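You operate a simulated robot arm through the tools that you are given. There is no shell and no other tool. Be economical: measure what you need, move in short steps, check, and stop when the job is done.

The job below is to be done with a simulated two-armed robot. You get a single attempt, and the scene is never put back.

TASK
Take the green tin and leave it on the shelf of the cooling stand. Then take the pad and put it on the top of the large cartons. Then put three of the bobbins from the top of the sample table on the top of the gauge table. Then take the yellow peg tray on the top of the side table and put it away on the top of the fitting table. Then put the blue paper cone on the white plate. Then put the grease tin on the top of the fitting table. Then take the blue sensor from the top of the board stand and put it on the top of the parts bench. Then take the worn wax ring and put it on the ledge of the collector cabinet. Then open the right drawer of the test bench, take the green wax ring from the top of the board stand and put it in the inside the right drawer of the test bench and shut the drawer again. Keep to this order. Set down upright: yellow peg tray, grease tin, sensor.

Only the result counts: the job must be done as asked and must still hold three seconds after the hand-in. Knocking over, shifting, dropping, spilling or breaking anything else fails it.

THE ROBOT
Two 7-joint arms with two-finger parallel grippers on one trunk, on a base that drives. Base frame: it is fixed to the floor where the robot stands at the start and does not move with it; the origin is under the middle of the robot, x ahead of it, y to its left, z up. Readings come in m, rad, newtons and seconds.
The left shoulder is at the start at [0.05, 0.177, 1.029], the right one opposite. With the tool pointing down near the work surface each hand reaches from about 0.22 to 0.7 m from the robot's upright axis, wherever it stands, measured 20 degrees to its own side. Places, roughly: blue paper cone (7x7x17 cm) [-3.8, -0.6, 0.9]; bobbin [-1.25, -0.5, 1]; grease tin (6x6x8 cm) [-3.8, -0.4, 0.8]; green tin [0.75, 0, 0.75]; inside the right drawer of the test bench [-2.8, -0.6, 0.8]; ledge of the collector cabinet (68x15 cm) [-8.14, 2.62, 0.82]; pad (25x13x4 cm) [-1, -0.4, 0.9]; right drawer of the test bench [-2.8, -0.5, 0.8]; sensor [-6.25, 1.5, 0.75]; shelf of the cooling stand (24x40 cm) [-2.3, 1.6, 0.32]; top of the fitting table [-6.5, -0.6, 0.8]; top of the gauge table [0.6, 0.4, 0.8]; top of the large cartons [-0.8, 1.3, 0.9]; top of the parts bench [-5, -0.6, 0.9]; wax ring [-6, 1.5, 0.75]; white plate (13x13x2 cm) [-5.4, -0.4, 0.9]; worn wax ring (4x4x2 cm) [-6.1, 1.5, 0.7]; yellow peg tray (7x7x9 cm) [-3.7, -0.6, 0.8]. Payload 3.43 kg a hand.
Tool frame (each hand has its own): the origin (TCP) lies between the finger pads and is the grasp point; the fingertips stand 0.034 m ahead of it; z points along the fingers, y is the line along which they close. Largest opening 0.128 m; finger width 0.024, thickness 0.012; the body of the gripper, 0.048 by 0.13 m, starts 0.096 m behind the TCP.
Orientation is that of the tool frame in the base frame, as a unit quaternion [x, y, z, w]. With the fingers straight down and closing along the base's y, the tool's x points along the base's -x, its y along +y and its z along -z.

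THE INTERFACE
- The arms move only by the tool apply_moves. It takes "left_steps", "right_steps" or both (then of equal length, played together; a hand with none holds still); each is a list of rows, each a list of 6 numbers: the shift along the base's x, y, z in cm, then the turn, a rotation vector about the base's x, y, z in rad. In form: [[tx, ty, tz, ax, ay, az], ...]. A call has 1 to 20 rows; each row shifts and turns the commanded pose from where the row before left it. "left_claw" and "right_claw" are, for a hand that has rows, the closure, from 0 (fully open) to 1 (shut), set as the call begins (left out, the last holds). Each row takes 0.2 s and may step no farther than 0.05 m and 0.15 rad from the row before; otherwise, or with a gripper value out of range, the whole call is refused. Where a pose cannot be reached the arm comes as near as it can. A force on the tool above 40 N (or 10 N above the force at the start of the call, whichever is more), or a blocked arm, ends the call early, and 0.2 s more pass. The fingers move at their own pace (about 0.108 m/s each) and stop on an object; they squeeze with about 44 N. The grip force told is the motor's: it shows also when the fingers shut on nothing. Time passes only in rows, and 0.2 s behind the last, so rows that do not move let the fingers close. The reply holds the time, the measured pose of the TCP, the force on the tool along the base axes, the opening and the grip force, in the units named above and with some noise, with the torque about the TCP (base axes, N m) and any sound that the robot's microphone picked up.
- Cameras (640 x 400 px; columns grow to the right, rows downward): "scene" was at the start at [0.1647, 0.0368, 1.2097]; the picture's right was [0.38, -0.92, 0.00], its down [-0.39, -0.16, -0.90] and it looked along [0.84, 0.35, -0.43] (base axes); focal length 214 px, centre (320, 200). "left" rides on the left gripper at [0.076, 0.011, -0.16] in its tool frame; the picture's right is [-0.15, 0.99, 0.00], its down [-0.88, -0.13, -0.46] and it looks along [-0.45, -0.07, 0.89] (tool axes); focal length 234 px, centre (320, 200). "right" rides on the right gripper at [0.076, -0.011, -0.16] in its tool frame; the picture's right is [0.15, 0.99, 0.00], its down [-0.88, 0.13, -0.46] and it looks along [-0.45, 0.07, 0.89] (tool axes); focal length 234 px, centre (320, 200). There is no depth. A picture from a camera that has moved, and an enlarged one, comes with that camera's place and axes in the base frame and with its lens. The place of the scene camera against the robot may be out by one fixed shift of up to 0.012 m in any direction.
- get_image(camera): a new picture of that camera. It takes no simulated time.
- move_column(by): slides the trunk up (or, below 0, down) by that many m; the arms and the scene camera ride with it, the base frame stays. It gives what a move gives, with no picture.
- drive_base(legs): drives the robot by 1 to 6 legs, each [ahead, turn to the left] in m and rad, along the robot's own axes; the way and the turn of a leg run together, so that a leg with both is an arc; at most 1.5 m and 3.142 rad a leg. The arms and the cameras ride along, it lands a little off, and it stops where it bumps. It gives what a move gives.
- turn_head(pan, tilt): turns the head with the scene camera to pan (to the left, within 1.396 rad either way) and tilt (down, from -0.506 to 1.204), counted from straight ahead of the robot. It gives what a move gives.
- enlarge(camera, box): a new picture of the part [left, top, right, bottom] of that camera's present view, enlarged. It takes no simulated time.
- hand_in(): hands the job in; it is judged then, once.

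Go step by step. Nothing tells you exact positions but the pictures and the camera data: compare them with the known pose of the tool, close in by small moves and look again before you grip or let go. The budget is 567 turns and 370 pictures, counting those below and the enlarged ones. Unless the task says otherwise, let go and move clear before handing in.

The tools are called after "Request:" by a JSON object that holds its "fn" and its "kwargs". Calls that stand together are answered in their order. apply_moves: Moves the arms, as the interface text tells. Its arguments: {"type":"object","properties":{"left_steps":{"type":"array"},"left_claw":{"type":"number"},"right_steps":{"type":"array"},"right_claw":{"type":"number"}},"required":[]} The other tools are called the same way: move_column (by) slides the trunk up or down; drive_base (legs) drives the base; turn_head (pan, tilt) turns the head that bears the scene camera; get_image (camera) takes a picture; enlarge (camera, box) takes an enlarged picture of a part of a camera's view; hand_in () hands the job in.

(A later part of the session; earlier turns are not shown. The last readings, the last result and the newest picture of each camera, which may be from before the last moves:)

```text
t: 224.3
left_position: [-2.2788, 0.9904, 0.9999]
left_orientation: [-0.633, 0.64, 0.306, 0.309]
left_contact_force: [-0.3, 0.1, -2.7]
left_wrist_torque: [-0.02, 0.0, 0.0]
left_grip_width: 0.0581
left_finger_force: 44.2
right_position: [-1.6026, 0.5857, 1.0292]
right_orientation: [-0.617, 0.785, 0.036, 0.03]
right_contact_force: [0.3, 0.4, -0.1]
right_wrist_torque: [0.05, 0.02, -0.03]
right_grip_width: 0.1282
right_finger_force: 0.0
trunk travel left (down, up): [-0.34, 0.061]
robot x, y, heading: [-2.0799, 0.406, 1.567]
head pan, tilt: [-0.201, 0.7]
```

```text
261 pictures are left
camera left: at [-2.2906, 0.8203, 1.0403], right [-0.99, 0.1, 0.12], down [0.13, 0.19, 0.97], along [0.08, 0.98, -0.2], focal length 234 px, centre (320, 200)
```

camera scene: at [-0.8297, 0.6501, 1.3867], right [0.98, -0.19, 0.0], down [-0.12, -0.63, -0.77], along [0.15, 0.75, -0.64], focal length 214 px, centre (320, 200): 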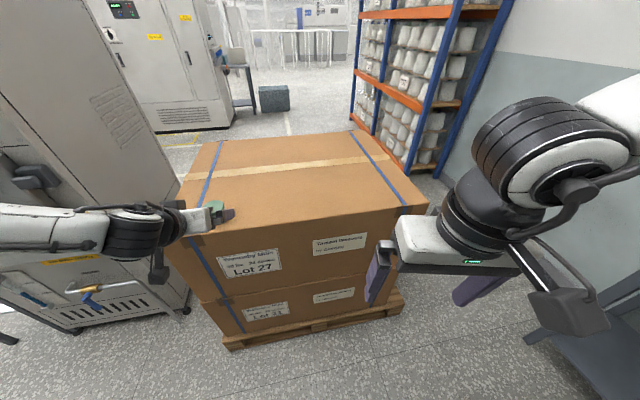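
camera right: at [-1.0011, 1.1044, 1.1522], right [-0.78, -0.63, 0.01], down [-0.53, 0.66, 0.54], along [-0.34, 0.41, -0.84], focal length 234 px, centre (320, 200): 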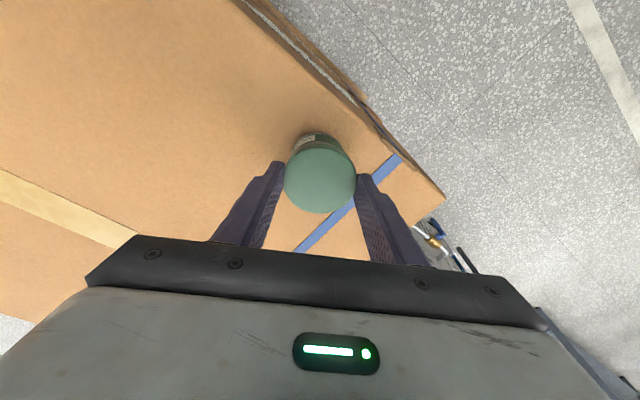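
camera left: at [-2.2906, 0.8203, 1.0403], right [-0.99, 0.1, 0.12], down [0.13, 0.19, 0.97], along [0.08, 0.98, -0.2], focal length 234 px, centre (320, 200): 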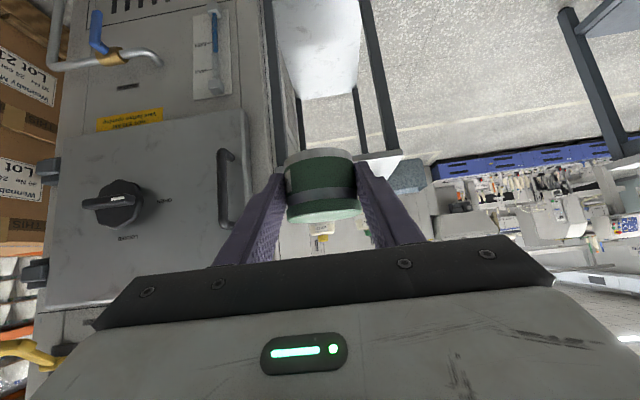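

Request:
{"fn": "move_column", "kwargs": {"by": -0.34}}

Request:
{"fn": "apply_moves", "kwargs": {"left_steps": [[0, 0, -4.5, 0, 0, 0], [0, 0, -4.5, 0, 0, 0], [0, 0, -4.5, 0, 0, 0], [0, 0, -4.5, 0, 0, 0], [0, 0, -4.5, 0, 0, 0], [0, 0, -4, 0, 0, 0], [0, 0, 0, 0, 0, 0]]}}

Request:
{"fn": "drive_base", "kwargs": {"legs": [[0.2, 0]]}}

Request:
{"fn": "turn_head", "kwargs": {"pan": 0.25, "tilt": 0.7}}

Request:
{"fn": "get_image", "kwargs": {"camera": "scene"}}

Request:
{"fn": "get_image", "kwargs": {"camera": "left"}}

```text
t: 227.6
left_position: [-2.2783, 0.9907, 0.6598]
left_orientation: [-0.634, 0.641, 0.305, 0.308]
left_contact_force: [0.0, 0.5, -1.3]
left_wrist_torque: [-0.05, 0.0, 0.03]
left_grip_width: 0.0586
left_finger_force: 28.0
right_position: [-1.6022, 0.5853, 0.6896]
right_orientation: [-0.617, 0.786, 0.036, 0.029]
right_contact_force: [-1.0, 0.3, -1.6]
right_wrist_torque: [-0.01, -0.02, 0.0]
right_grip_width: 0.1278
right_finger_force: 0.0
trunk travel left (down, up): [0.0, 0.401]
robot x, y, heading: [-2.0786, 0.4056, 1.565]
head pan, tilt: [-0.201, 0.7]
```

```text
t: 229.2
left_position: [-2.3446, 0.9546, 0.5101]
left_orientation: [-0.633, 0.641, 0.304, 0.308]
left_contact_force: [0.1, 0.6, -0.7]
left_wrist_torque: [-0.05, 0.0, -0.01]
left_grip_width: 0.0582
left_finger_force: 43.8
left hand out of reach, approached as far as the arm can: row 3, 4, 5, 6
right_position: [-1.6032, 0.5848, 0.6897]
right_orientation: [-0.617, 0.786, 0.036, 0.029]
right_contact_force: [-0.2, -0.7, 0.0]
right_wrist_torque: [0.01, 0.01, 0.04]
right_grip_width: 0.1281
right_finger_force: 0.0
trunk travel left (down, up): [0.0, 0.401]
robot x, y, heading: [-2.0802, 0.4043, 1.564]
head pan, tilt: [-0.201, 0.7]
```

```text
t: 230.8
left_position: [-2.3455, 1.1573, 0.5111]
left_orientation: [-0.633, 0.641, 0.304, 0.308]
left_contact_force: [0.8, -0.5, -1.1]
left_wrist_torque: [-0.02, 0.01, 0.01]
left_grip_width: 0.0583
left_finger_force: 36.9
right_position: [-1.6021, 0.7881, 0.6884]
right_orientation: [-0.618, 0.785, 0.036, 0.029]
right_contact_force: [-0.2, 0.4, -0.3]
right_wrist_torque: [0.02, -0.01, 0.0]
right_grip_width: 0.128
right_finger_force: 0.2
trunk travel left (down, up): [0.0, 0.401]
robot x, y, heading: [-2.084, 0.6049, 1.569]
head pan, tilt: [-0.201, 0.7]
```

```text
t: 231.7
left_position: [-2.3453, 1.1563, 0.5104]
left_orientation: [-0.633, 0.641, 0.304, 0.308]
left_contact_force: [0.1, -0.2, -0.9]
left_wrist_torque: [-0.05, 0.0, 0.02]
left_grip_width: 0.058
left_finger_force: 43.9
right_position: [-1.6028, 0.7883, 0.6881]
right_orientation: [-0.617, 0.785, 0.036, 0.028]
right_contact_force: [0.4, 0.0, 0.0]
right_wrist_torque: [-0.01, 0.01, 0.0]
right_grip_width: 0.1281
right_finger_force: 0.2
trunk travel left (down, up): [0.0, 0.401]
robot x, y, heading: [-2.0806, 0.6049, 1.568]
head pan, tilt: [0.25, 0.7]
```

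```text
260 pictures are left
camera scene: at [-2.0901, 0.7613, 0.9866], right [0.97, 0.24, 0.0], down [0.16, -0.62, -0.76], along [-0.19, 0.74, -0.64], focal length 214 px, centre (320, 200)
```

scene: 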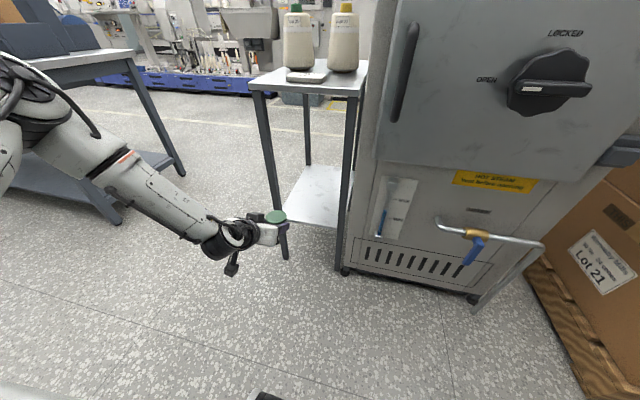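

```text
259 pictures are left
camera left: at [-2.3576, 0.9857, 0.5501], right [-0.99, 0.1, 0.11], down [0.13, 0.19, 0.97], along [0.08, 0.98, -0.2], focal length 234 px, centre (320, 200)
```

left: 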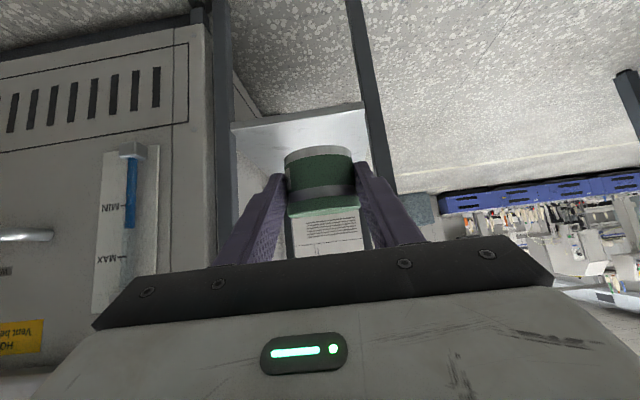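

The tilted left hand can't get low enough straight ahead. I'll test whether it can go low further out to the left side.

Request:
{"fn": "apply_moves", "kwargs": {"left_steps": [[-4, -2, 0, 0, 0, 0], [-4, -2, 0, 0, 0, 0], [-4, -1, 0, 0, 0, 0], [-4, -1, -1, 0, 0, 0], [-2, 0, -3, 0, 0, 0], [0, 0, -4, 0, 0, 0], [0, 0, -4, 0, 0, 0], [0, 0, -3, 0, 0, 0], [0, 0, 0, 0, 0, 0]]}}

```text
t: 233.7
left_position: [-2.5242, 1.0964, 0.4503]
left_orientation: [-0.634, 0.641, 0.304, 0.308]
left_contact_force: [0.3, -0.1, 0.4]
left_wrist_torque: [-0.05, 0.02, 0.0]
left_grip_width: 0.0587
left_finger_force: 17.8
left hand out of reach, approached as far as the arm can: row 6, 7, 8
right_position: [-1.6012, 0.7875, 0.69]
right_orientation: [-0.618, 0.785, 0.036, 0.029]
right_contact_force: [0.3, 0.1, 0.4]
right_wrist_torque: [-0.01, 0.0, 0.02]
right_grip_width: 0.128
right_finger_force: 0.0
trunk travel left (down, up): [0.0, 0.401]
robot x, y, heading: [-2.0814, 0.6061, 1.567]
head pan, tilt: [0.25, 0.7]
```

Lower, but still not enough. A straight sideways arm should suit: I'll swing the tool round to point out to the robot's left, then present the stand on my left side.

Request:
{"fn": "apply_moves", "kwargs": {"left_steps": [[-2.8, -3.4, 1.5, 0, 0, 0.143], [-2.8, -3.4, 1.5, 0, 0, 0.143], [-2.8, -3.4, 1.5, 0, 0, 0.143], [-2.8, -3.4, 1.5, 0, 0, 0.143], [-2.8, -3.4, 1.0, 0, 0, 0.143], [-2.8, -3.4, 1.0, 0, 0, 0.143], [-2.8, -3.4, 0, 0, 0, 0.143], [-2.8, -3.4, 0, 0, 0, 0.143], [-2.8, -3.4, 0, 0, 0, 0.143], [-2.8, -3.4, 0, 0, 0, 0.143], [-2.8, -3.4, 0, 0, 0, 0.143], [0, 0, 0, 0, 0, 0]]}}

Request:
{"fn": "get_image", "kwargs": {"camera": "left"}}

```text
t: 236.3
left_position: [-2.833, 0.7213, 0.5297]
left_orientation: [0.902, -0.002, -0.432, 0.0]
left_contact_force: [-1.4, 0.5, -0.6]
left_wrist_torque: [0.02, 0.03, 0.0]
left_grip_width: 0.0574
left_finger_force: 0.0
right_position: [-1.6011, 0.7876, 0.6886]
right_orientation: [-0.617, 0.785, 0.036, 0.028]
right_contact_force: [0.1, 0.0, 0.4]
right_wrist_torque: [0.01, -0.04, -0.01]
right_grip_width: 0.1281
right_finger_force: 0.1
trunk travel left (down, up): [0.0, 0.401]
robot x, y, heading: [-2.0828, 0.607, 1.566]
head pan, tilt: [0.25, 0.7]
```

```text
258 pictures are left
camera left: at [-2.661, 0.7102, 0.5695], right [-0.1, -0.99, 0.11], down [-0.19, 0.13, 0.97], along [-0.98, 0.07, -0.2], focal length 234 px, centre (320, 200)
```

left: 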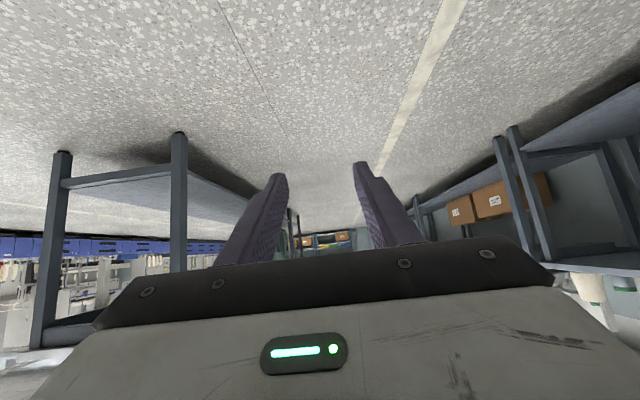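

The tin slipped out when the width reached my closure limit. I'll look for it on the floor.

Request:
{"fn": "turn_head", "kwargs": {"pan": 0.9, "tilt": 0.75}}

Request:
{"fn": "get_image", "kwargs": {"camera": "scene"}}

Request:
{"fn": "turn_head", "kwargs": {"pan": 0.3, "tilt": 0.8}}

Request:
{"fn": "get_image", "kwargs": {"camera": "scene"}}

```text
t: 237.3
left_position: [-2.8332, 0.7221, 0.5281]
left_orientation: [0.901, -0.003, -0.433, -0.001]
left_contact_force: [-0.1, -0.8, -0.1]
left_wrist_torque: [-0.04, 0.01, 0.04]
left_grip_width: 0.0573
left_finger_force: 0.1
right_position: [-1.6025, 0.7884, 0.6891]
right_orientation: [-0.617, 0.785, 0.036, 0.029]
right_contact_force: [-0.3, -0.4, -0.8]
right_wrist_torque: [-0.02, -0.03, 0.0]
right_grip_width: 0.1281
right_finger_force: 0.0
trunk travel left (down, up): [0.0, 0.401]
robot x, y, heading: [-2.0802, 0.6101, 1.569]
head pan, tilt: [0.901, 0.75]
```

```text
257 pictures are left
camera scene: at [-2.1342, 0.7306, 0.9824], right [0.62, 0.78, 0.0], down [0.53, -0.43, -0.73], along [-0.57, 0.46, -0.68], focal length 214 px, centre (320, 200)
```

scene: 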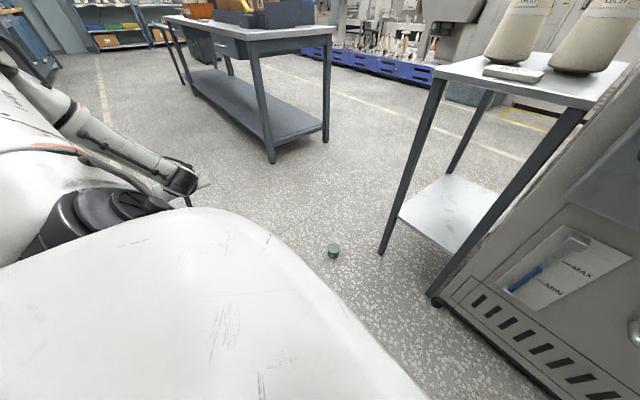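

```text
t: 238.3
left_position: [-2.8325, 0.7219, 0.5289]
left_orientation: [0.902, -0.004, -0.433, -0.002]
left_contact_force: [-0.6, 0.0, -0.3]
left_wrist_torque: [-0.03, 0.03, 0.03]
left_grip_width: 0.0573
left_finger_force: 0.0
right_position: [-1.6012, 0.7873, 0.6902]
right_orientation: [-0.617, 0.785, 0.037, 0.03]
right_contact_force: [0.6, 0.1, 0.0]
right_wrist_torque: [-0.02, 0.0, 0.01]
right_grip_width: 0.128
right_finger_force: 0.0
trunk travel left (down, up): [0.0, 0.401]
robot x, y, heading: [-2.081, 0.6088, 1.571]
head pan, tilt: [0.3, 0.799]
```

```text
256 pictures are left
camera scene: at [-2.0931, 0.756, 0.9784], right [0.96, 0.29, 0.0], down [0.21, -0.69, -0.7], along [-0.2, 0.67, -0.72], focal length 214 px, centre (320, 200)
```

scene: 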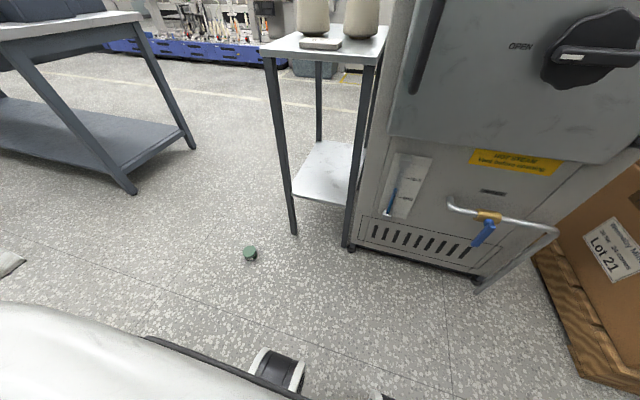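

Request:
{"fn": "enlarge", "kwargs": {"camera": "scene", "box": [220, 230, 280, 280]}}

```text
8.00 times, centred on (250, 255) of scene
camera zoom: at [-2.0931, 0.756, 0.9784], right [0.96, 0.29, 0.0], down [0.21, -0.69, -0.7], along [-0.2, 0.67, -0.72], focal length 1716 px, centre (880, -240)
```

zoom: 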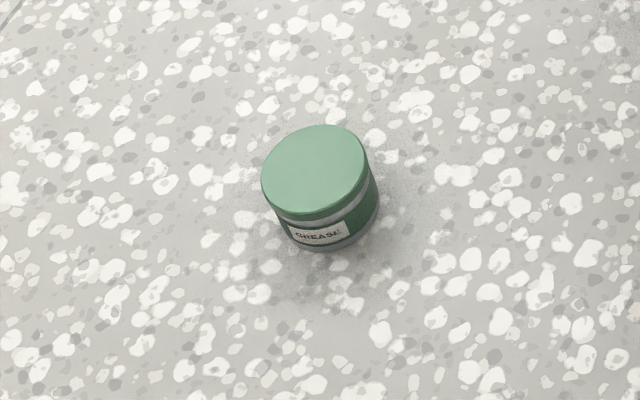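

The whole tin, lid still on, stands on the floor at about (−2.576, 1.178). I'll take it vertically by its lid with a side-stretched arm and keep full squeeze; first retract and level the left hand.

Request:
{"fn": "apply_moves", "kwargs": {"left_steps": [[4.2, 0.1, 0.3, 0, -0.15, 0], [4.2, 0.1, 0.3, 0, -0.15, 0], [4.2, 0.1, 0.3, 0, -0.15, 0], [4.2, 0.1, 0.3, 0, -0.15, 0], [4.2, 0.1, 0.3, 0, -0.15, 0], [4.2, 0.1, 0.3, 0, -0.15, 0], [4.2, 0.1, 0.3, 0, 0, 0], [4.0, 0, 0, 0, 0, 0], [0, 0, 0, 0, 0, 0]], "left_claw": 0}}

Request:
{"fn": "drive_base", "kwargs": {"legs": [[0, -1.826]]}}

```text
t: 240.3
left_position: [-2.5267, 0.7358, 0.5452]
left_orientation: [1.0, -0.002, 0.003, -0.003]
left_contact_force: [-0.1, 0.7, 0.0]
left_wrist_torque: [0.03, -0.01, 0.01]
left_grip_width: 0.1278
left_finger_force: 0.1
left hand out of reach, approached as far as the arm can: row 8
right_position: [-1.6019, 0.7868, 0.6899]
right_orientation: [-0.617, 0.786, 0.036, 0.029]
right_contact_force: [-0.7, 0.0, 0.3]
right_wrist_torque: [0.05, -0.01, -0.05]
right_grip_width: 0.1279
right_finger_force: 0.1
trunk travel left (down, up): [0.0, 0.401]
robot x, y, heading: [-2.0797, 0.6047, 1.564]
head pan, tilt: [0.3, 0.799]
```

```text
t: 245.1
left_position: [-1.84, 1.0087, 0.5453]
left_orientation: [-0.609, 0.793, -0.004, -0.001]
left_contact_force: [0.1, -0.1, 0.5]
left_wrist_torque: [-0.03, 0.05, 0.02]
left_grip_width: 0.128
left_finger_force: 0.0
right_position: [-2.0261, 0.0998, 0.689]
right_orientation: [0.244, 0.969, -0.001, 0.047]
right_contact_force: [-0.1, 0.1, -0.1]
right_wrist_torque: [0.01, -0.03, -0.02]
right_grip_width: 0.1276
right_finger_force: 0.0
trunk travel left (down, up): [0.0, 0.401]
robot x, y, heading: [-2.0804, 0.6055, -0.263]
head pan, tilt: [0.3, 0.799]
```

Request:
{"fn": "drive_base", "kwargs": {"legs": [[0, 0.035], [-0.632, 0], [0, 0.228]]}}

Request:
{"fn": "get_image", "kwargs": {"camera": "left"}}

```text
t: 249.8
left_position: [-2.5662, 1.1969, 0.5447]
left_orientation: [-0.707, 0.707, -0.004, 0.0]
left_contact_force: [-0.2, 0.3, 0.0]
left_wrist_torque: [0.01, -0.01, 0.0]
left_grip_width: 0.1281
left_finger_force: 0.2
right_position: [-2.5117, 0.2712, 0.6898]
right_orientation: [0.116, 0.992, 0.005, 0.046]
right_contact_force: [-0.5, 0.9, -0.7]
right_wrist_torque: [-0.01, 0.02, 0.01]
right_grip_width: 0.1281
right_finger_force: 0.0
trunk travel left (down, up): [0.0, 0.401]
robot x, y, heading: [-2.6924, 0.7474, -0.0]
head pan, tilt: [0.3, 0.799]
```

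```text
254 pictures are left
camera left: at [-2.5774, 1.1227, 0.7049], right [-0.99, 0.15, -0.01], down [0.13, 0.88, 0.45], along [0.07, 0.45, -0.89], focal length 234 px, centre (320, 200)
```

left: 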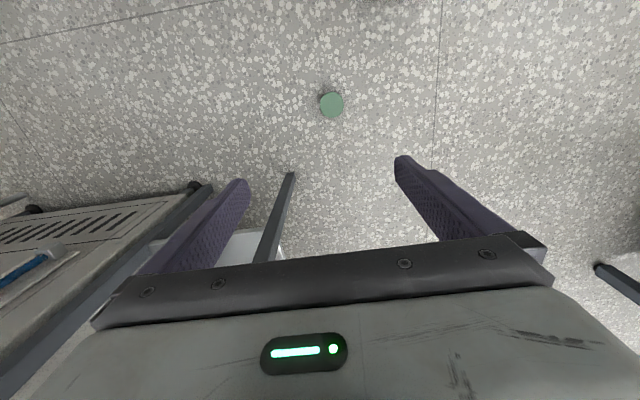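

Request:
{"fn": "apply_moves", "kwargs": {"left_steps": [[-1, -0.6, -4.5, 0, 0, 0], [-1, -0.6, -4.5, 0, 0, 0], [-1, -0.5, -4.5, 0, 0, 0], [0, 0, -4.7, 0, 0, 0], [0, 0, -4.7, 0, 0, 0], [0, 0, -4.7, 0, 0, 0], [0, 0, -4.7, 0, 0, 0], [0, 0, -4.7, 0, 0, 0], [0, 0, 0, 0, 0, 0]]}}

Request:
{"fn": "get_image", "kwargs": {"camera": "left"}}

```text
t: 251.8
left_position: [-2.5958, 1.1795, 0.1744]
left_orientation: [-0.706, 0.708, -0.004, 0.0]
left_contact_force: [0.7, -0.2, -0.3]
left_wrist_torque: [-0.02, 0.01, 0.02]
left_grip_width: 0.1278
left_finger_force: 0.1
right_position: [-2.5136, 0.2711, 0.689]
right_orientation: [0.117, 0.992, 0.005, 0.046]
right_contact_force: [-0.2, 0.4, 0.1]
right_wrist_torque: [0.0, -0.02, -0.02]
right_grip_width: 0.1278
right_finger_force: 0.2
trunk travel left (down, up): [0.0, 0.401]
robot x, y, heading: [-2.6933, 0.7477, 0.005]
head pan, tilt: [0.3, 0.799]
```

```text
253 pictures are left
camera left: at [-2.6072, 1.1048, 0.3344], right [-0.99, 0.15, -0.01], down [0.13, 0.88, 0.45], along [0.07, 0.45, -0.89], focal length 234 px, centre (320, 200)
```

left: 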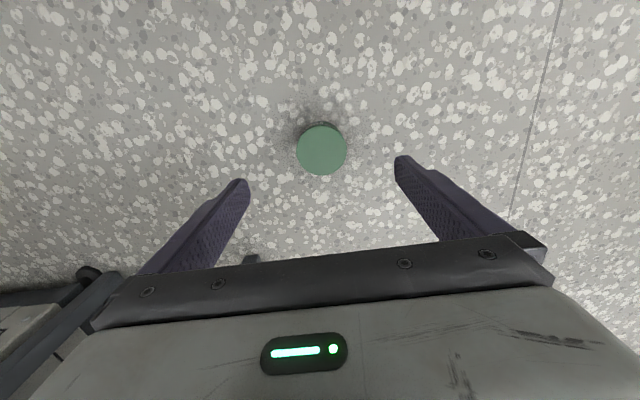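

Centred. Down to grip.

Request:
{"fn": "apply_moves", "kwargs": {"left_steps": [[-0.2, 0, -4.5, 0, 0, 0], [0, 0, -4.5, 0, 0, 0], [0, 0.1, -3.7, 0, 0, 0], [0, 0, 0, 0, 0, 0]]}}

Request:
{"fn": "apply_moves", "kwargs": {"left_steps": [[0, 0, 0, 0, 0, 0], [0, 0, 0, 0, 0, 0], [0, 0, 0, 0, 0, 0], [0, 0, 0, 0, 0, 0]], "left_claw": 1}}

Request:
{"fn": "enlarge", "kwargs": {"camera": "left", "box": [220, 120, 420, 260]}}

```text
t: 252.8
left_position: [-2.5975, 1.18, 0.0481]
left_orientation: [-0.707, 0.707, -0.004, 0.0]
left_contact_force: [0.8, -0.1, -0.7]
left_wrist_torque: [-0.01, -0.03, -0.01]
left_grip_width: 0.1278
left_finger_force: 0.0
right_position: [-2.5129, 0.2718, 0.6898]
right_orientation: [0.117, 0.992, 0.005, 0.046]
right_contact_force: [-0.9, -0.4, -0.2]
right_wrist_torque: [-0.01, 0.0, 0.02]
right_grip_width: 0.1278
right_finger_force: 0.1
trunk travel left (down, up): [0.0, 0.401]
robot x, y, heading: [-2.6931, 0.747, 0.001]
head pan, tilt: [0.3, 0.799]
```

```text
t: 253.8
left_position: [-2.5977, 1.1805, 0.047]
left_orientation: [-0.707, 0.707, -0.004, 0.001]
left_contact_force: [0.1, 0.2, -1.4]
left_wrist_torque: [-0.02, -0.02, -0.01]
left_grip_width: 0.0612
left_finger_force: 43.7
right_position: [-2.5122, 0.2726, 0.6896]
right_orientation: [0.117, 0.992, 0.005, 0.047]
right_contact_force: [-0.7, 0.6, -0.4]
right_wrist_torque: [0.02, 0.01, 0.0]
right_grip_width: 0.128
right_finger_force: 0.0
trunk travel left (down, up): [0.0, 0.401]
robot x, y, heading: [-2.6946, 0.7457, 0.004]
head pan, tilt: [0.3, 0.799]
```

```text
2.86 times, centred on (320, 190) of left
camera zoom: at [-2.6094, 1.1062, 0.2078], right [-0.99, 0.15, -0.01], down [0.13, 0.88, 0.45], along [0.07, 0.45, -0.89], focal length 669 px, centre (320, 229)
```

zoom: 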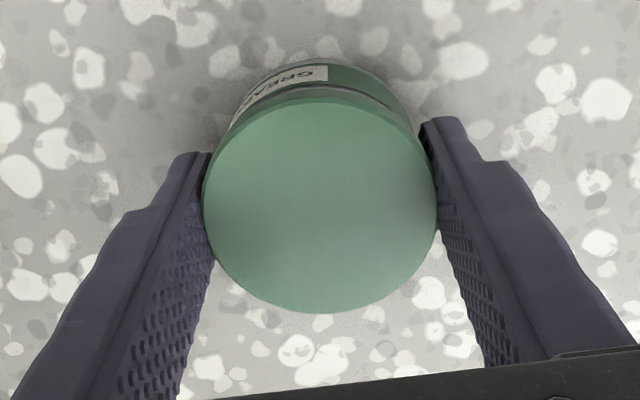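

Gripped squarely on the lid (6.12 cm). Lift gently, and check that the body comes along.

Request:
{"fn": "apply_moves", "kwargs": {"left_steps": [[0, 0, 1, 0, 0, 0], [0, 0, 2, 0, 0, 0], [0, 0, 3, 0, 0, 0], [0, 0, 4, 0, 0, 0], [0, 0, 4, 0, 0, 0], [0, 0, 4, 0, 0, 0], [0, 0, 4, 0, 0, 0], [0, 0, 4, 0, 0, 0], [0, 0, 4, 0, 0, 0], [0, 0, 4, 0, 0, 0], [0, 0, 2.5, 0, 0, 0], [0, 0, 0, 0, 0, 0]]}}

Request:
{"fn": "drive_base", "kwargs": {"legs": [[0.31, 0]]}}

Request:
{"fn": "get_image", "kwargs": {"camera": "left"}}

```text
t: 256.4
left_position: [-2.5988, 1.1804, 0.4125]
left_orientation: [-0.706, 0.708, -0.004, 0.0]
left_contact_force: [-0.6, -0.6, -1.7]
left_wrist_torque: [0.04, -0.04, -0.02]
left_grip_width: 0.0609
left_finger_force: 43.6
right_position: [-2.512, 0.2714, 0.6889]
right_orientation: [0.118, 0.992, 0.005, 0.046]
right_contact_force: [-0.4, 0.2, -0.7]
right_wrist_torque: [-0.01, 0.01, -0.03]
right_grip_width: 0.1279
right_finger_force: 0.0
trunk travel left (down, up): [0.0, 0.401]
robot x, y, heading: [-2.6952, 0.748, 0.002]
head pan, tilt: [0.3, 0.799]
```

```text
t: 258.5
left_position: [-2.2898, 1.1809, 0.4136]
left_orientation: [-0.706, 0.708, -0.004, 0.0]
left_contact_force: [0.1, 0.6, -1.6]
left_wrist_torque: [0.01, -0.01, 0.0]
left_grip_width: 0.0611
left_finger_force: 44.1
right_position: [-2.2019, 0.2714, 0.6894]
right_orientation: [0.116, 0.992, 0.005, 0.046]
right_contact_force: [0.7, -0.5, 0.2]
right_wrist_torque: [-0.03, -0.01, 0.01]
right_grip_width: 0.128
right_finger_force: 0.0
trunk travel left (down, up): [0.0, 0.401]
robot x, y, heading: [-2.3832, 0.7474, 0.002]
head pan, tilt: [0.3, 0.799]
```

```text
251 pictures are left
camera left: at [-2.3013, 1.1062, 0.5726], right [-0.99, 0.15, -0.01], down [0.13, 0.88, 0.45], along [0.07, 0.45, -0.89], focal length 234 px, centre (320, 200)
```

left: 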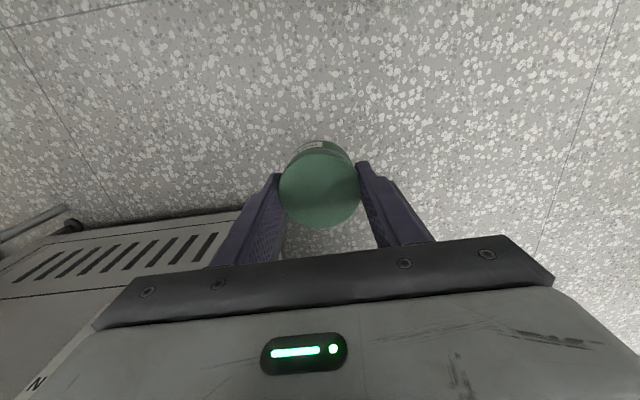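

Now extend sideways under the stand's top.

Request:
{"fn": "apply_moves", "kwargs": {"left_steps": [[0, 4, -0.3, 0, 0, 0], [0, 4, -0.3, 0, 0, 0], [0, 4, -0.3, 0, 0, 0], [0, 4, -0.3, 0, 0, 0], [0, 4, 0, 0, 0, 0], [0, 0, 0, 0, 0, 0]]}}

Request:
{"fn": "get_image", "kwargs": {"camera": "left"}}

Request:
{"fn": "turn_head", "kwargs": {"pan": 1.39, "tilt": 0.6}}

Request:
{"fn": "get_image", "kwargs": {"camera": "scene"}}

```text
t: 259.9
left_position: [-2.2899, 1.381, 0.4001]
left_orientation: [-0.707, 0.708, -0.003, 0.0]
left_contact_force: [-0.2, -0.5, -1.3]
left_wrist_torque: [0.05, 0.04, 0.01]
left_grip_width: 0.0611
left_finger_force: 44.1
right_position: [-2.2023, 0.2717, 0.6906]
right_orientation: [0.116, 0.992, 0.005, 0.047]
right_contact_force: [0.5, -0.3, 0.4]
right_wrist_torque: [0.03, 0.02, -0.03]
right_grip_width: 0.1283
right_finger_force: 0.0
trunk travel left (down, up): [0.0, 0.401]
robot x, y, heading: [-2.3852, 0.7474, 0.002]
head pan, tilt: [0.3, 0.799]
```

```text
250 pictures are left
camera left: at [-2.3024, 1.3061, 0.56], right [-0.99, 0.15, -0.01], down [0.13, 0.88, 0.45], along [0.07, 0.45, -0.89], focal length 234 px, centre (320, 200)
```

left: 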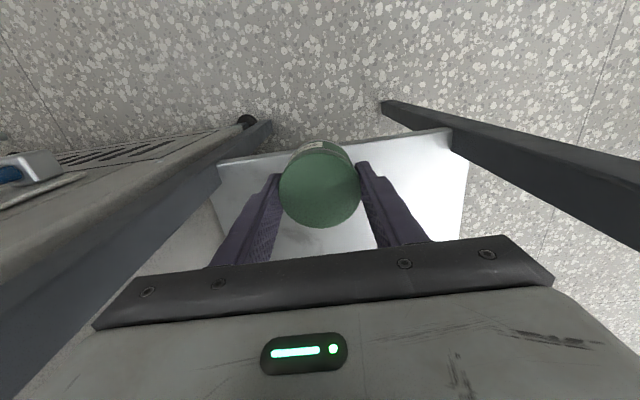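

```text
t: 261.3
left_position: [-2.2896, 1.3798, 0.401]
left_orientation: [-0.706, 0.708, -0.004, 0.0]
left_contact_force: [-0.1, 0.4, -1.5]
left_wrist_torque: [0.01, -0.03, -0.01]
left_grip_width: 0.0609
left_finger_force: 44.2
right_position: [-2.2025, 0.2719, 0.6894]
right_orientation: [0.116, 0.992, 0.005, 0.046]
right_contact_force: [-0.2, -0.3, -0.2]
right_wrist_torque: [0.0, 0.02, -0.02]
right_grip_width: 0.1277
right_finger_force: 0.1
trunk travel left (down, up): [0.0, 0.401]
robot x, y, heading: [-2.3793, 0.7494, -0.001]
head pan, tilt: [1.389, 0.6]
```

```text
249 pictures are left
camera scene: at [-2.2886, 0.8369, 0.9952], right [0.98, -0.18, 0.0], down [-0.1, -0.56, -0.82], along [0.15, 0.81, -0.57], focal length 214 px, centre (320, 200)
```

scene: 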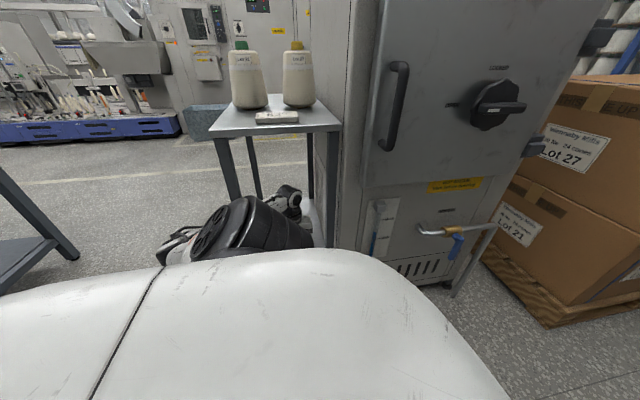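

It works. Extend another 8.5 cm, then look.

Request:
{"fn": "apply_moves", "kwargs": {"left_steps": [[0, 3, 0, 0, 0, 0], [0, 3, 0, 0, 0, 0], [0, 2.5, 0, 0, 0, 0], [0, 0, 0, 0, 0, 0]]}}

Request:
{"fn": "get_image", "kwargs": {"camera": "left"}}

```text
t: 262.3
left_position: [-2.2892, 1.4655, 0.4]
left_orientation: [-0.706, 0.708, -0.004, -0.001]
left_contact_force: [0.8, 0.2, -2.2]
left_wrist_torque: [0.03, 0.01, 0.0]
left_grip_width: 0.0609
left_finger_force: 44.0
right_position: [-2.2032, 0.2719, 0.69]
right_orientation: [0.115, 0.992, 0.005, 0.046]
right_contact_force: [0.2, -0.4, -1.1]
right_wrist_torque: [-0.03, 0.05, 0.03]
right_grip_width: 0.1281
right_finger_force: 0.0
trunk travel left (down, up): [0.0, 0.401]
robot x, y, heading: [-2.3834, 0.748, 0.002]
head pan, tilt: [1.389, 0.6]
```

```text
248 pictures are left
camera left: at [-2.3013, 1.3911, 0.5594], right [-0.99, 0.15, -0.01], down [0.13, 0.88, 0.45], along [0.07, 0.45, -0.89], focal length 234 px, centre (320, 200)
```

left: 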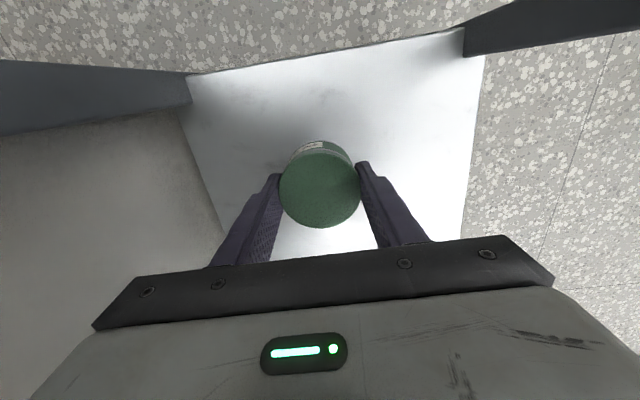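

The tin is above the shelf. Lowering until contact.

Request:
{"fn": "apply_moves", "kwargs": {"left_steps": [[0, 0, -1, 0, 0, 0], [0, 0, -1, 0, 0, 0], [0, 0, -0.5, 0, 0, 0], [0, 0, -0.4, 0, 0, 0], [0, 0, 0, 0, 0, 0]]}}

Request:
{"fn": "apply_moves", "kwargs": {"left_steps": [[0, 0, -0.3, 0, 0, 0], [0, 0, -0.3, 0, 0, 0], [0, 0, 0, 0, 0, 0]]}}

Request:
{"fn": "get_image", "kwargs": {"camera": "left"}}

```text
t: 263.5
left_position: [-2.2902, 1.4653, 0.3699]
left_orientation: [-0.707, 0.708, -0.003, 0.0]
left_contact_force: [0.5, 0.3, -1.6]
left_wrist_torque: [0.01, 0.02, -0.01]
left_grip_width: 0.061
left_finger_force: 43.8
right_position: [-2.2034, 0.2718, 0.6899]
right_orientation: [0.116, 0.992, 0.005, 0.046]
right_contact_force: [-0.1, 0.9, 0.1]
right_wrist_torque: [-0.03, -0.02, 0.01]
right_grip_width: 0.1282
right_finger_force: 0.1
trunk travel left (down, up): [0.0, 0.401]
robot x, y, heading: [-2.3879, 0.7488, -0.001]
head pan, tilt: [1.389, 0.6]
```

```text
t: 264.3
left_position: [-2.2885, 1.466, 0.3669]
left_orientation: [-0.706, 0.708, -0.003, 0.0]
left_contact_force: [-1.0, -2.1, 7.2]
left_wrist_torque: [-0.09, 0.09, 0.01]
left_grip_width: 0.0609
left_finger_force: 44.3
right_position: [-2.2022, 0.2706, 0.6884]
right_orientation: [0.116, 0.992, 0.005, 0.046]
right_contact_force: [-0.3, -0.4, -0.2]
right_wrist_torque: [-0.01, 0.01, -0.01]
right_grip_width: 0.1278
right_finger_force: 0.1
trunk travel left (down, up): [0.0, 0.401]
robot x, y, heading: [-2.3861, 0.7495, 0.002]
head pan, tilt: [1.389, 0.6]
```

```text
247 pictures are left
camera left: at [-2.3012, 1.3911, 0.5266], right [-0.99, 0.15, -0.01], down [0.13, 0.88, 0.45], along [0.07, 0.45, -0.89], focal length 234 px, centre (320, 200)
```

left: 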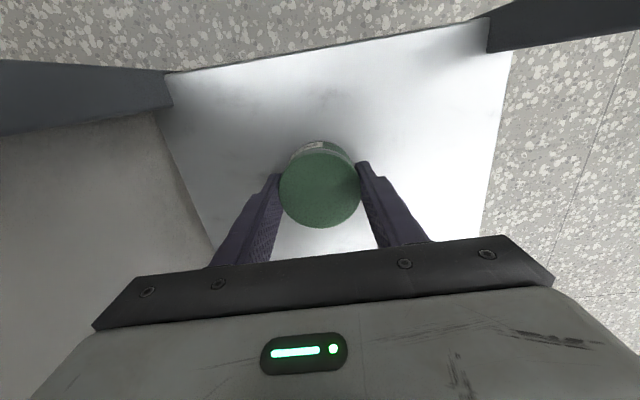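

Contact. Release, lift 5 cm and withdraw.

Request:
{"fn": "apply_moves", "kwargs": {"left_steps": [[0, 0, 0, 0, 0, 0], [0, 0, 0, 0, 0, 0], [0, 0, 0, 0, 0, 0], [0, 0, 0, 0, 0, 0]], "left_claw": 0}}

Request:
{"fn": "apply_moves", "kwargs": {"left_steps": [[0, 0, 2, 0, 0, 0], [0, 0, 3, 0, 0, 0], [0, -3, 0.5, 0, 0, 0], [0, -4, 0, 0, 0, 0], [0, -4, 0, 0, 0, 0], [0, -4, 0, 0, 0, 0], [0, -4, 0, 0, 0, 0], [0, -4, 0, 0, 0, 0], [0, -4, 0, 0, 0, 0]]}}

Request:
{"fn": "get_image", "kwargs": {"camera": "left"}}

```text
t: 265.3
left_position: [-2.2891, 1.4644, 0.3663]
left_orientation: [-0.707, 0.708, -0.004, 0.0]
left_contact_force: [-0.2, 0.6, 0.3]
left_wrist_torque: [0.01, 0.02, 0.01]
left_grip_width: 0.1281
left_finger_force: 0.0
right_position: [-2.2025, 0.2718, 0.6891]
right_orientation: [0.116, 0.992, 0.005, 0.045]
right_contact_force: [-0.2, 0.4, -0.5]
right_wrist_torque: [0.04, 0.03, -0.02]
right_grip_width: 0.1281
right_finger_force: 0.0
trunk travel left (down, up): [0.0, 0.401]
robot x, y, heading: [-2.386, 0.7474, 0.001]
head pan, tilt: [1.389, 0.6]
```

```text
t: 267.3
left_position: [-2.2898, 1.1957, 0.4209]
left_orientation: [-0.707, 0.707, -0.004, 0.001]
left_contact_force: [-0.7, 0.1, -0.2]
left_wrist_torque: [0.03, -0.01, 0.01]
left_grip_width: 0.128
left_finger_force: 0.0
right_position: [-2.2028, 0.2718, 0.6898]
right_orientation: [0.116, 0.992, 0.005, 0.046]
right_contact_force: [-0.6, 0.0, 0.7]
right_wrist_torque: [0.0, -0.03, -0.02]
right_grip_width: 0.1282
right_finger_force: 0.2
trunk travel left (down, up): [0.0, 0.401]
robot x, y, heading: [-2.3829, 0.747, -0.001]
head pan, tilt: [1.389, 0.6]
```

```text
246 pictures are left
camera left: at [-2.301, 1.1207, 0.5817], right [-0.99, 0.15, -0.01], down [0.13, 0.88, 0.45], along [0.07, 0.45, -0.89], focal length 234 px, centre (320, 200)
```

left: 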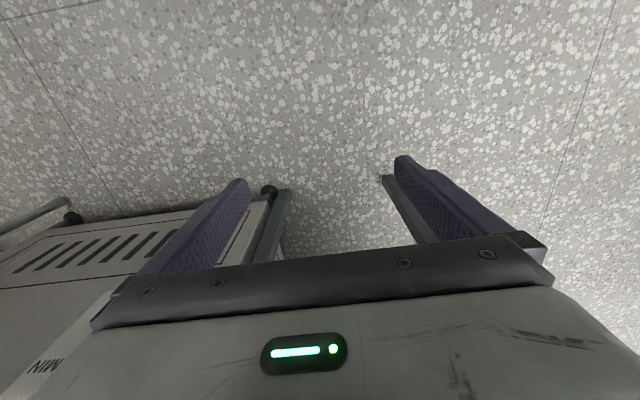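

Request:
{"fn": "enlarge", "kwargs": {"camera": "scene", "box": [200, 100, 360, 260]}}

Request:
{"fn": "move_column", "kwargs": {"by": 0.36}}

Request:
{"fn": "turn_head", "kwargs": {"pan": 1.35, "tilt": 0.75}}

Request:
{"fn": "get_image", "kwargs": {"camera": "scene"}}

```text
2.50 times, centred on (280, 180) of scene
camera zoom: at [-2.2885, 0.8368, 0.9954], right [0.98, -0.18, 0.0], down [-0.1, -0.56, -0.83], along [0.15, 0.81, -0.56], focal length 536 px, centre (420, 250)
```

zoom: 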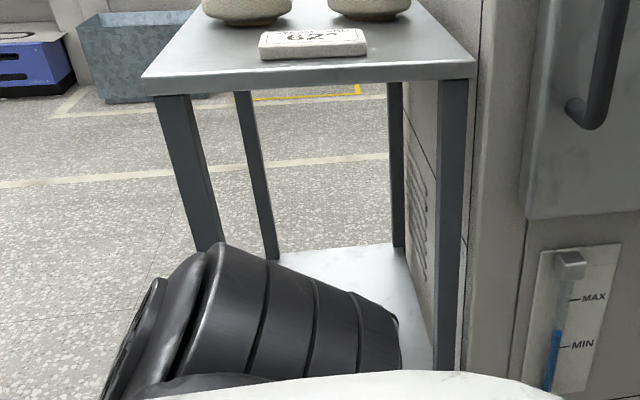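

```text
t: 270.8
left_position: [-2.2882, 1.1953, 0.7807]
left_orientation: [-0.707, 0.708, -0.004, 0.001]
left_contact_force: [-0.7, -0.4, -0.7]
left_wrist_torque: [-0.05, 0.01, 0.0]
left_grip_width: 0.1282
left_finger_force: 0.1
right_position: [-2.2032, 0.272, 1.05]
right_orientation: [0.117, 0.992, 0.005, 0.047]
right_contact_force: [0.9, -0.7, 0.3]
right_wrist_torque: [0.0, -0.01, 0.03]
right_grip_width: 0.128
right_finger_force: 0.0
trunk travel left (down, up): [-0.36, 0.041]
robot x, y, heading: [-2.3839, 0.7506, -0.004]
head pan, tilt: [1.389, 0.6]
```

```text
t: 271.5
left_position: [-2.2899, 1.1962, 0.7817]
left_orientation: [-0.706, 0.708, -0.004, 0.0]
left_contact_force: [0.0, -0.1, 0.3]
left_wrist_torque: [0.01, 0.0, 0.01]
left_grip_width: 0.1282
left_finger_force: 0.0
right_position: [-2.2021, 0.272, 1.0503]
right_orientation: [0.116, 0.992, 0.005, 0.046]
right_contact_force: [-0.4, 0.6, -0.2]
right_wrist_torque: [-0.01, 0.0, -0.01]
right_grip_width: 0.1277
right_finger_force: 0.1
trunk travel left (down, up): [-0.36, 0.041]
robot x, y, heading: [-2.3848, 0.746, 0.001]
head pan, tilt: [1.349, 0.75]
```

```text
244 pictures are left
camera scene: at [-2.2865, 0.8307, 1.3424], right [0.98, -0.22, 0.0], down [-0.15, -0.67, -0.73], along [0.16, 0.71, -0.68], focal length 214 px, centre (320, 200)
```

scene: 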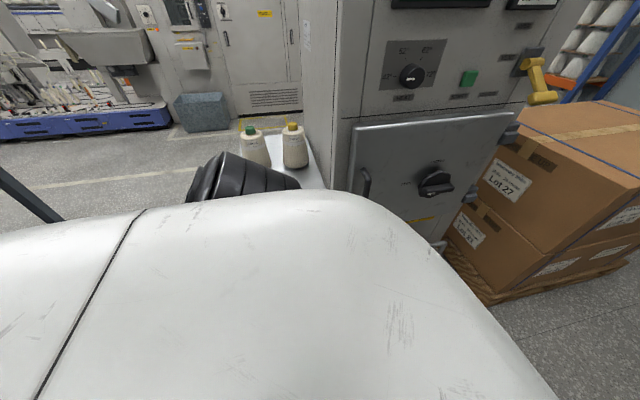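

Next is the pad. I'll raise the left hand and drive toward the sample table.

Request:
{"fn": "apply_moves", "kwargs": {"left_steps": [[1, -1.5, 4, 0, 0, 0], [1, -1.5, 4, 0, 0, 0], [1, -1.5, 4, 0, 0, 0], [1, -1.5, 4, 0, 0, 0], [1, 0, 4, 0, 0, 0], [1, 0, 4, 0, 0, 0]]}}

Request:
{"fn": "drive_base", "kwargs": {"legs": [[0, -0.388], [1.4, 0], [0, -1.18]]}}

Request:
{"fn": "turn_head", "kwargs": {"pan": 0.0, "tilt": 0.55}}

Request:
{"fn": "get_image", "kwargs": {"camera": "scene"}}

```text
t: 272.9
left_position: [-2.2052, 1.1868, 1.0043]
left_orientation: [-0.706, 0.708, -0.003, -0.001]
left_contact_force: [0.2, 0.6, -0.2]
left_wrist_torque: [-0.01, 0.02, -0.05]
left_grip_width: 0.1281
left_finger_force: 0.1
left hand out of reach, approached as far as the arm can: row 2, 3, 4
right_position: [-2.202, 0.2721, 1.0493]
right_orientation: [0.116, 0.992, 0.005, 0.046]
right_contact_force: [0.3, -0.6, -0.1]
right_wrist_torque: [-0.01, -0.01, 0.04]
right_grip_width: 0.1279
right_finger_force: 0.0
trunk travel left (down, up): [-0.36, 0.041]
robot x, y, heading: [-2.3804, 0.7453, 0.002]
head pan, tilt: [1.349, 0.75]
```

```text
t: 283.9
left_position: [-0.662, 0.0385, 1.0045]
left_orientation: [0.007, 1.0, -0.003, -0.003]
left_contact_force: [-0.3, 0.7, 0.2]
left_wrist_torque: [0.03, 0.0, -0.04]
left_grip_width: 0.1279
left_finger_force: 0.0
right_position: [-1.5786, 0.0461, 1.0499]
right_orientation: [0.787, 0.615, -0.03, 0.036]
right_contact_force: [0.2, -0.6, 0.2]
right_wrist_torque: [-0.04, 0.0, 0.02]
right_grip_width: 0.1282
right_finger_force: 0.1
trunk travel left (down, up): [-0.36, 0.041]
robot x, y, heading: [-1.1016, 0.2218, -1.581]
head pan, tilt: [1.349, 0.75]
```

```text
t: 285.4
left_position: [-0.6621, 0.0395, 1.0046]
left_orientation: [0.006, 1.0, -0.003, -0.003]
left_contact_force: [-0.3, -0.5, 0.3]
left_wrist_torque: [-0.01, -0.01, 0.03]
left_grip_width: 0.1282
left_finger_force: 0.0
right_position: [-1.5801, 0.045, 1.0502]
right_orientation: [0.787, 0.615, -0.029, 0.036]
right_contact_force: [-0.4, -0.5, -0.9]
right_wrist_torque: [0.01, 0.01, -0.01]
right_grip_width: 0.1278
right_finger_force: 0.0
trunk travel left (down, up): [-0.36, 0.041]
robot x, y, heading: [-1.0972, 0.2221, -1.582]
head pan, tilt: [0.0, 0.55]
```

```text
243 pictures are left
camera scene: at [-1.0914, 0.0641, 1.3597], right [-1.0, 0.01, 0.0], down [0.01, 0.52, -0.85], along [-0.01, -0.85, -0.52], focal length 214 px, centre (320, 200)
```

scene: 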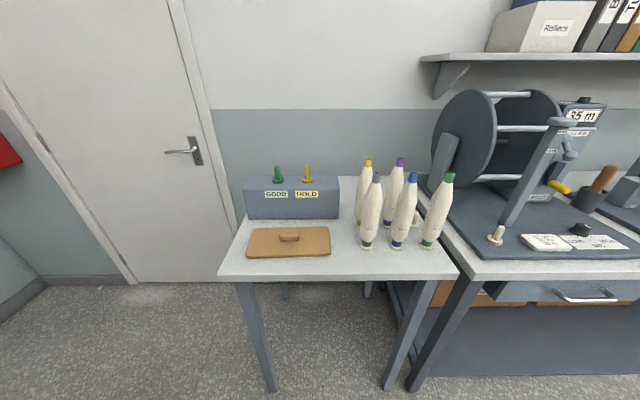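

The sample table with the pad (a brown board with a knob) and five bobbins is right ahead. Zooming in.

Request:
{"fn": "enlarge", "kwargs": {"camera": "scene", "box": [200, 150, 470, 290]}}

Request:
{"fn": "enlarge", "kwargs": {"camera": "scene", "box": [230, 215, 350, 275]}}

```text
2.37 times, centred on (335, 220) of scene
camera zoom: at [-1.0914, 0.0641, 1.3597], right [-1.0, 0.01, 0.0], down [0.01, 0.52, -0.85], along [-0.01, -0.85, -0.52], focal length 508 px, centre (284, 153)
```

zoom: 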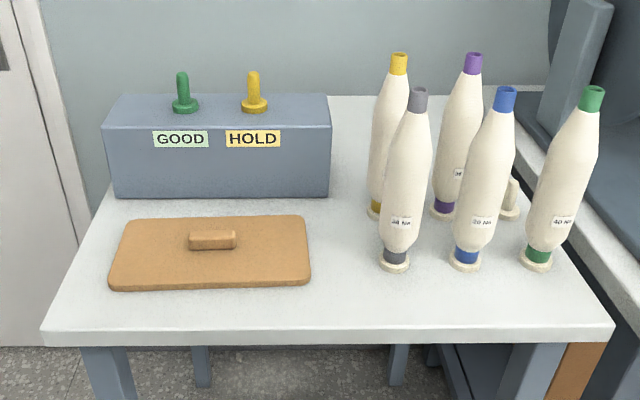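

```text
5.33 times, centred on (290, 245) of scene
camera zoom: at [-1.0914, 0.0641, 1.3597], right [-1.0, 0.01, 0.0], down [0.01, 0.52, -0.85], along [-0.01, -0.85, -0.52], focal length 1144 px, centre (480, -40)
```

zoom: 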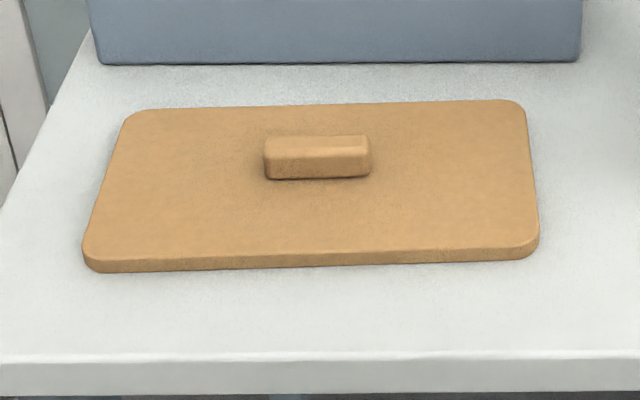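

The pad's handle is at about (−1.00, −0.445, z≈0.91), and the left hand already closes across it. I'll move 0.18 m nearer.

Request:
{"fn": "drive_base", "kwargs": {"legs": [[0.17, 0]]}}

Request:
{"fn": "apply_moves", "kwargs": {"left_steps": [[-4, -3, 1, 0, 0, 0], [-4, -3, 1, 0, 0, 0], [-4, -3, 1, 0, 0, 0], [-4, -3, 0, 0, 0, 0], [-4, -3, 0, 0, 0, 0], [-4, -3, 0, 0, 0, 0], [-4, -3, 0, 0, 0, 0], [-4, -3, 0, 0, 0, 0], [-2, -4, 0, 0, 0, 0], [0, 0, 0, 0, 0, 0]]}}

Request:
{"fn": "get_image", "kwargs": {"camera": "left"}}

Request:
{"fn": "get_image", "kwargs": {"camera": "scene"}}

```text
t: 286.9
left_position: [-0.6651, -0.1303, 1.0038]
left_orientation: [0.008, 1.0, 0.0, -0.003]
left_contact_force: [0.5, 0.2, 0.1]
left_wrist_torque: [0.02, 0.0, -0.01]
left_grip_width: 0.1278
left_finger_force: 0.0
right_position: [-1.5803, -0.1241, 1.0487]
right_orientation: [0.788, 0.615, -0.029, 0.037]
right_contact_force: [-0.7, -1.1, -0.8]
right_wrist_torque: [0.01, 0.02, 0.0]
right_grip_width: 0.1282
right_finger_force: 0.1
trunk travel left (down, up): [-0.36, 0.041]
robot x, y, heading: [-1.0997, 0.0535, -1.579]
head pan, tilt: [0.0, 0.55]
```

```text
refused: row 1 steps farther than a row can; nothing moved
```

```text
240 pictures are left
camera left: at [-0.7392, -0.1177, 1.1637], right [0.16, 0.99, 0.0], down [0.88, -0.14, 0.45], along [0.45, -0.08, -0.89], focal length 234 px, centre (320, 200)
```

left: 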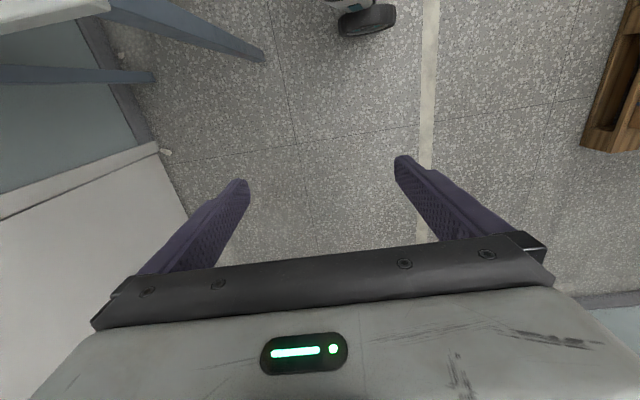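

```text
239 pictures are left
camera scene: at [-1.0934, -0.1063, 1.3596], right [-1.0, 0.01, 0.0], down [0.01, 0.52, -0.85], along [-0.01, -0.85, -0.52], focal length 214 px, centre (320, 200)
```

scene: 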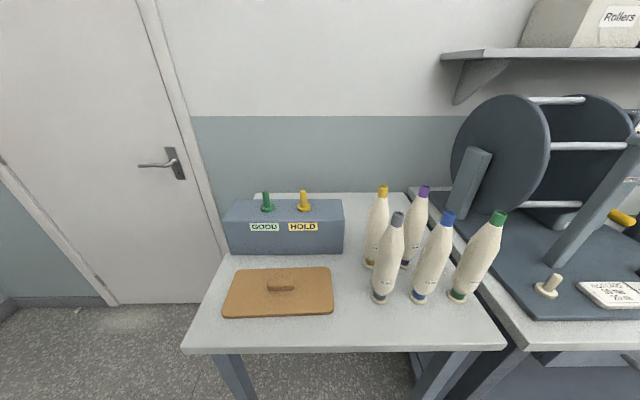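

Request:
{"fn": "apply_moves", "kwargs": {"left_steps": [[-3.4, -3.2, 1, 0, 0, 0], [-3.4, -3.2, 1, 0, 0, 0], [-3.4, -3.2, 1, 0, 0, 0], [-3.4, -3.2, 1, 0, 0, 0], [-3.4, -3.2, 0, 0, 0, 0], [-3.4, -3.2, 0, 0, 0, 0], [-3.4, -3.2, 0, 0, 0, 0], [-3.4, -3.1, 0, 0, 0, 0], [-3.3, -3.0, 0, 0, 0, 0], [-3.2, -3, 0, 0, 0, 0], [0, 0, 0, 0, 0, 0]]}}

Request:
{"fn": "get_image", "kwargs": {"camera": "left"}}

Request:
{"fn": "enlarge", "kwargs": {"camera": "scene", "box": [180, 170, 400, 350]}}

```text
t: 289.3
left_position: [-0.9638, -0.4161, 1.0462]
left_orientation: [0.005, 1.0, -0.002, -0.004]
left_contact_force: [0.3, -0.1, -0.8]
left_wrist_torque: [0.03, -0.01, -0.06]
left_grip_width: 0.128
left_finger_force: 0.1
left hand out of reach, approached as far as the arm can: row 9, 10
right_position: [-1.5805, -0.1232, 1.0491]
right_orientation: [0.787, 0.615, -0.03, 0.036]
right_contact_force: [0.1, 0.7, 0.0]
right_wrist_torque: [0.0, 0.01, -0.04]
right_grip_width: 0.1278
right_finger_force: 0.1
trunk travel left (down, up): [-0.36, 0.041]
robot x, y, heading: [-1.0991, 0.053, -1.58]
head pan, tilt: [0.0, 0.55]
```

```text
238 pictures are left
camera left: at [-1.0368, -0.4032, 1.2053], right [0.16, 0.99, -0.01], down [0.88, -0.14, 0.45], along [0.44, -0.08, -0.89], focal length 234 px, centre (320, 200)
```

left: 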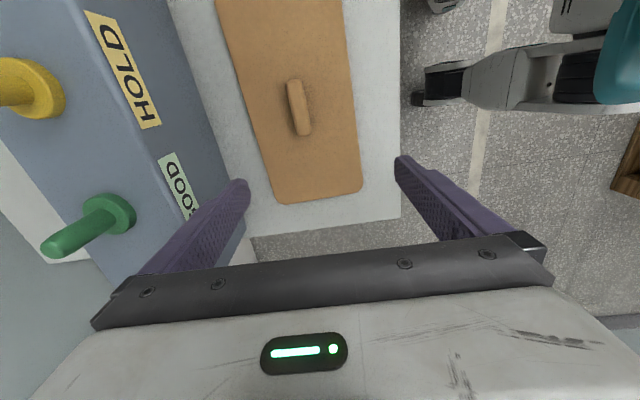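

```text
2.22 times, centred on (290, 260) of scene
camera zoom: at [-1.0934, -0.1057, 1.3597], right [-1.0, 0.01, 0.0], down [0.01, 0.52, -0.85], along [-0.01, -0.85, -0.52], focal length 477 px, centre (387, 67)
```

zoom: 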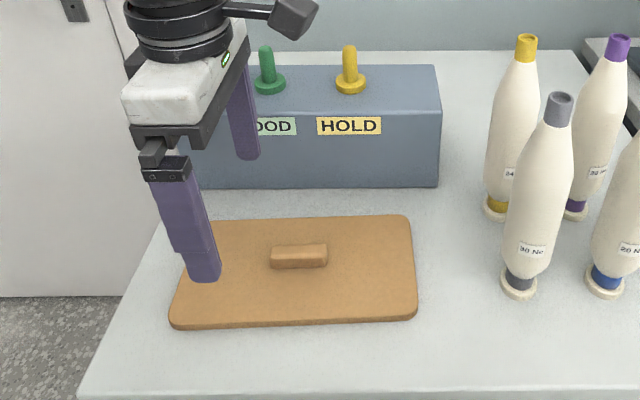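

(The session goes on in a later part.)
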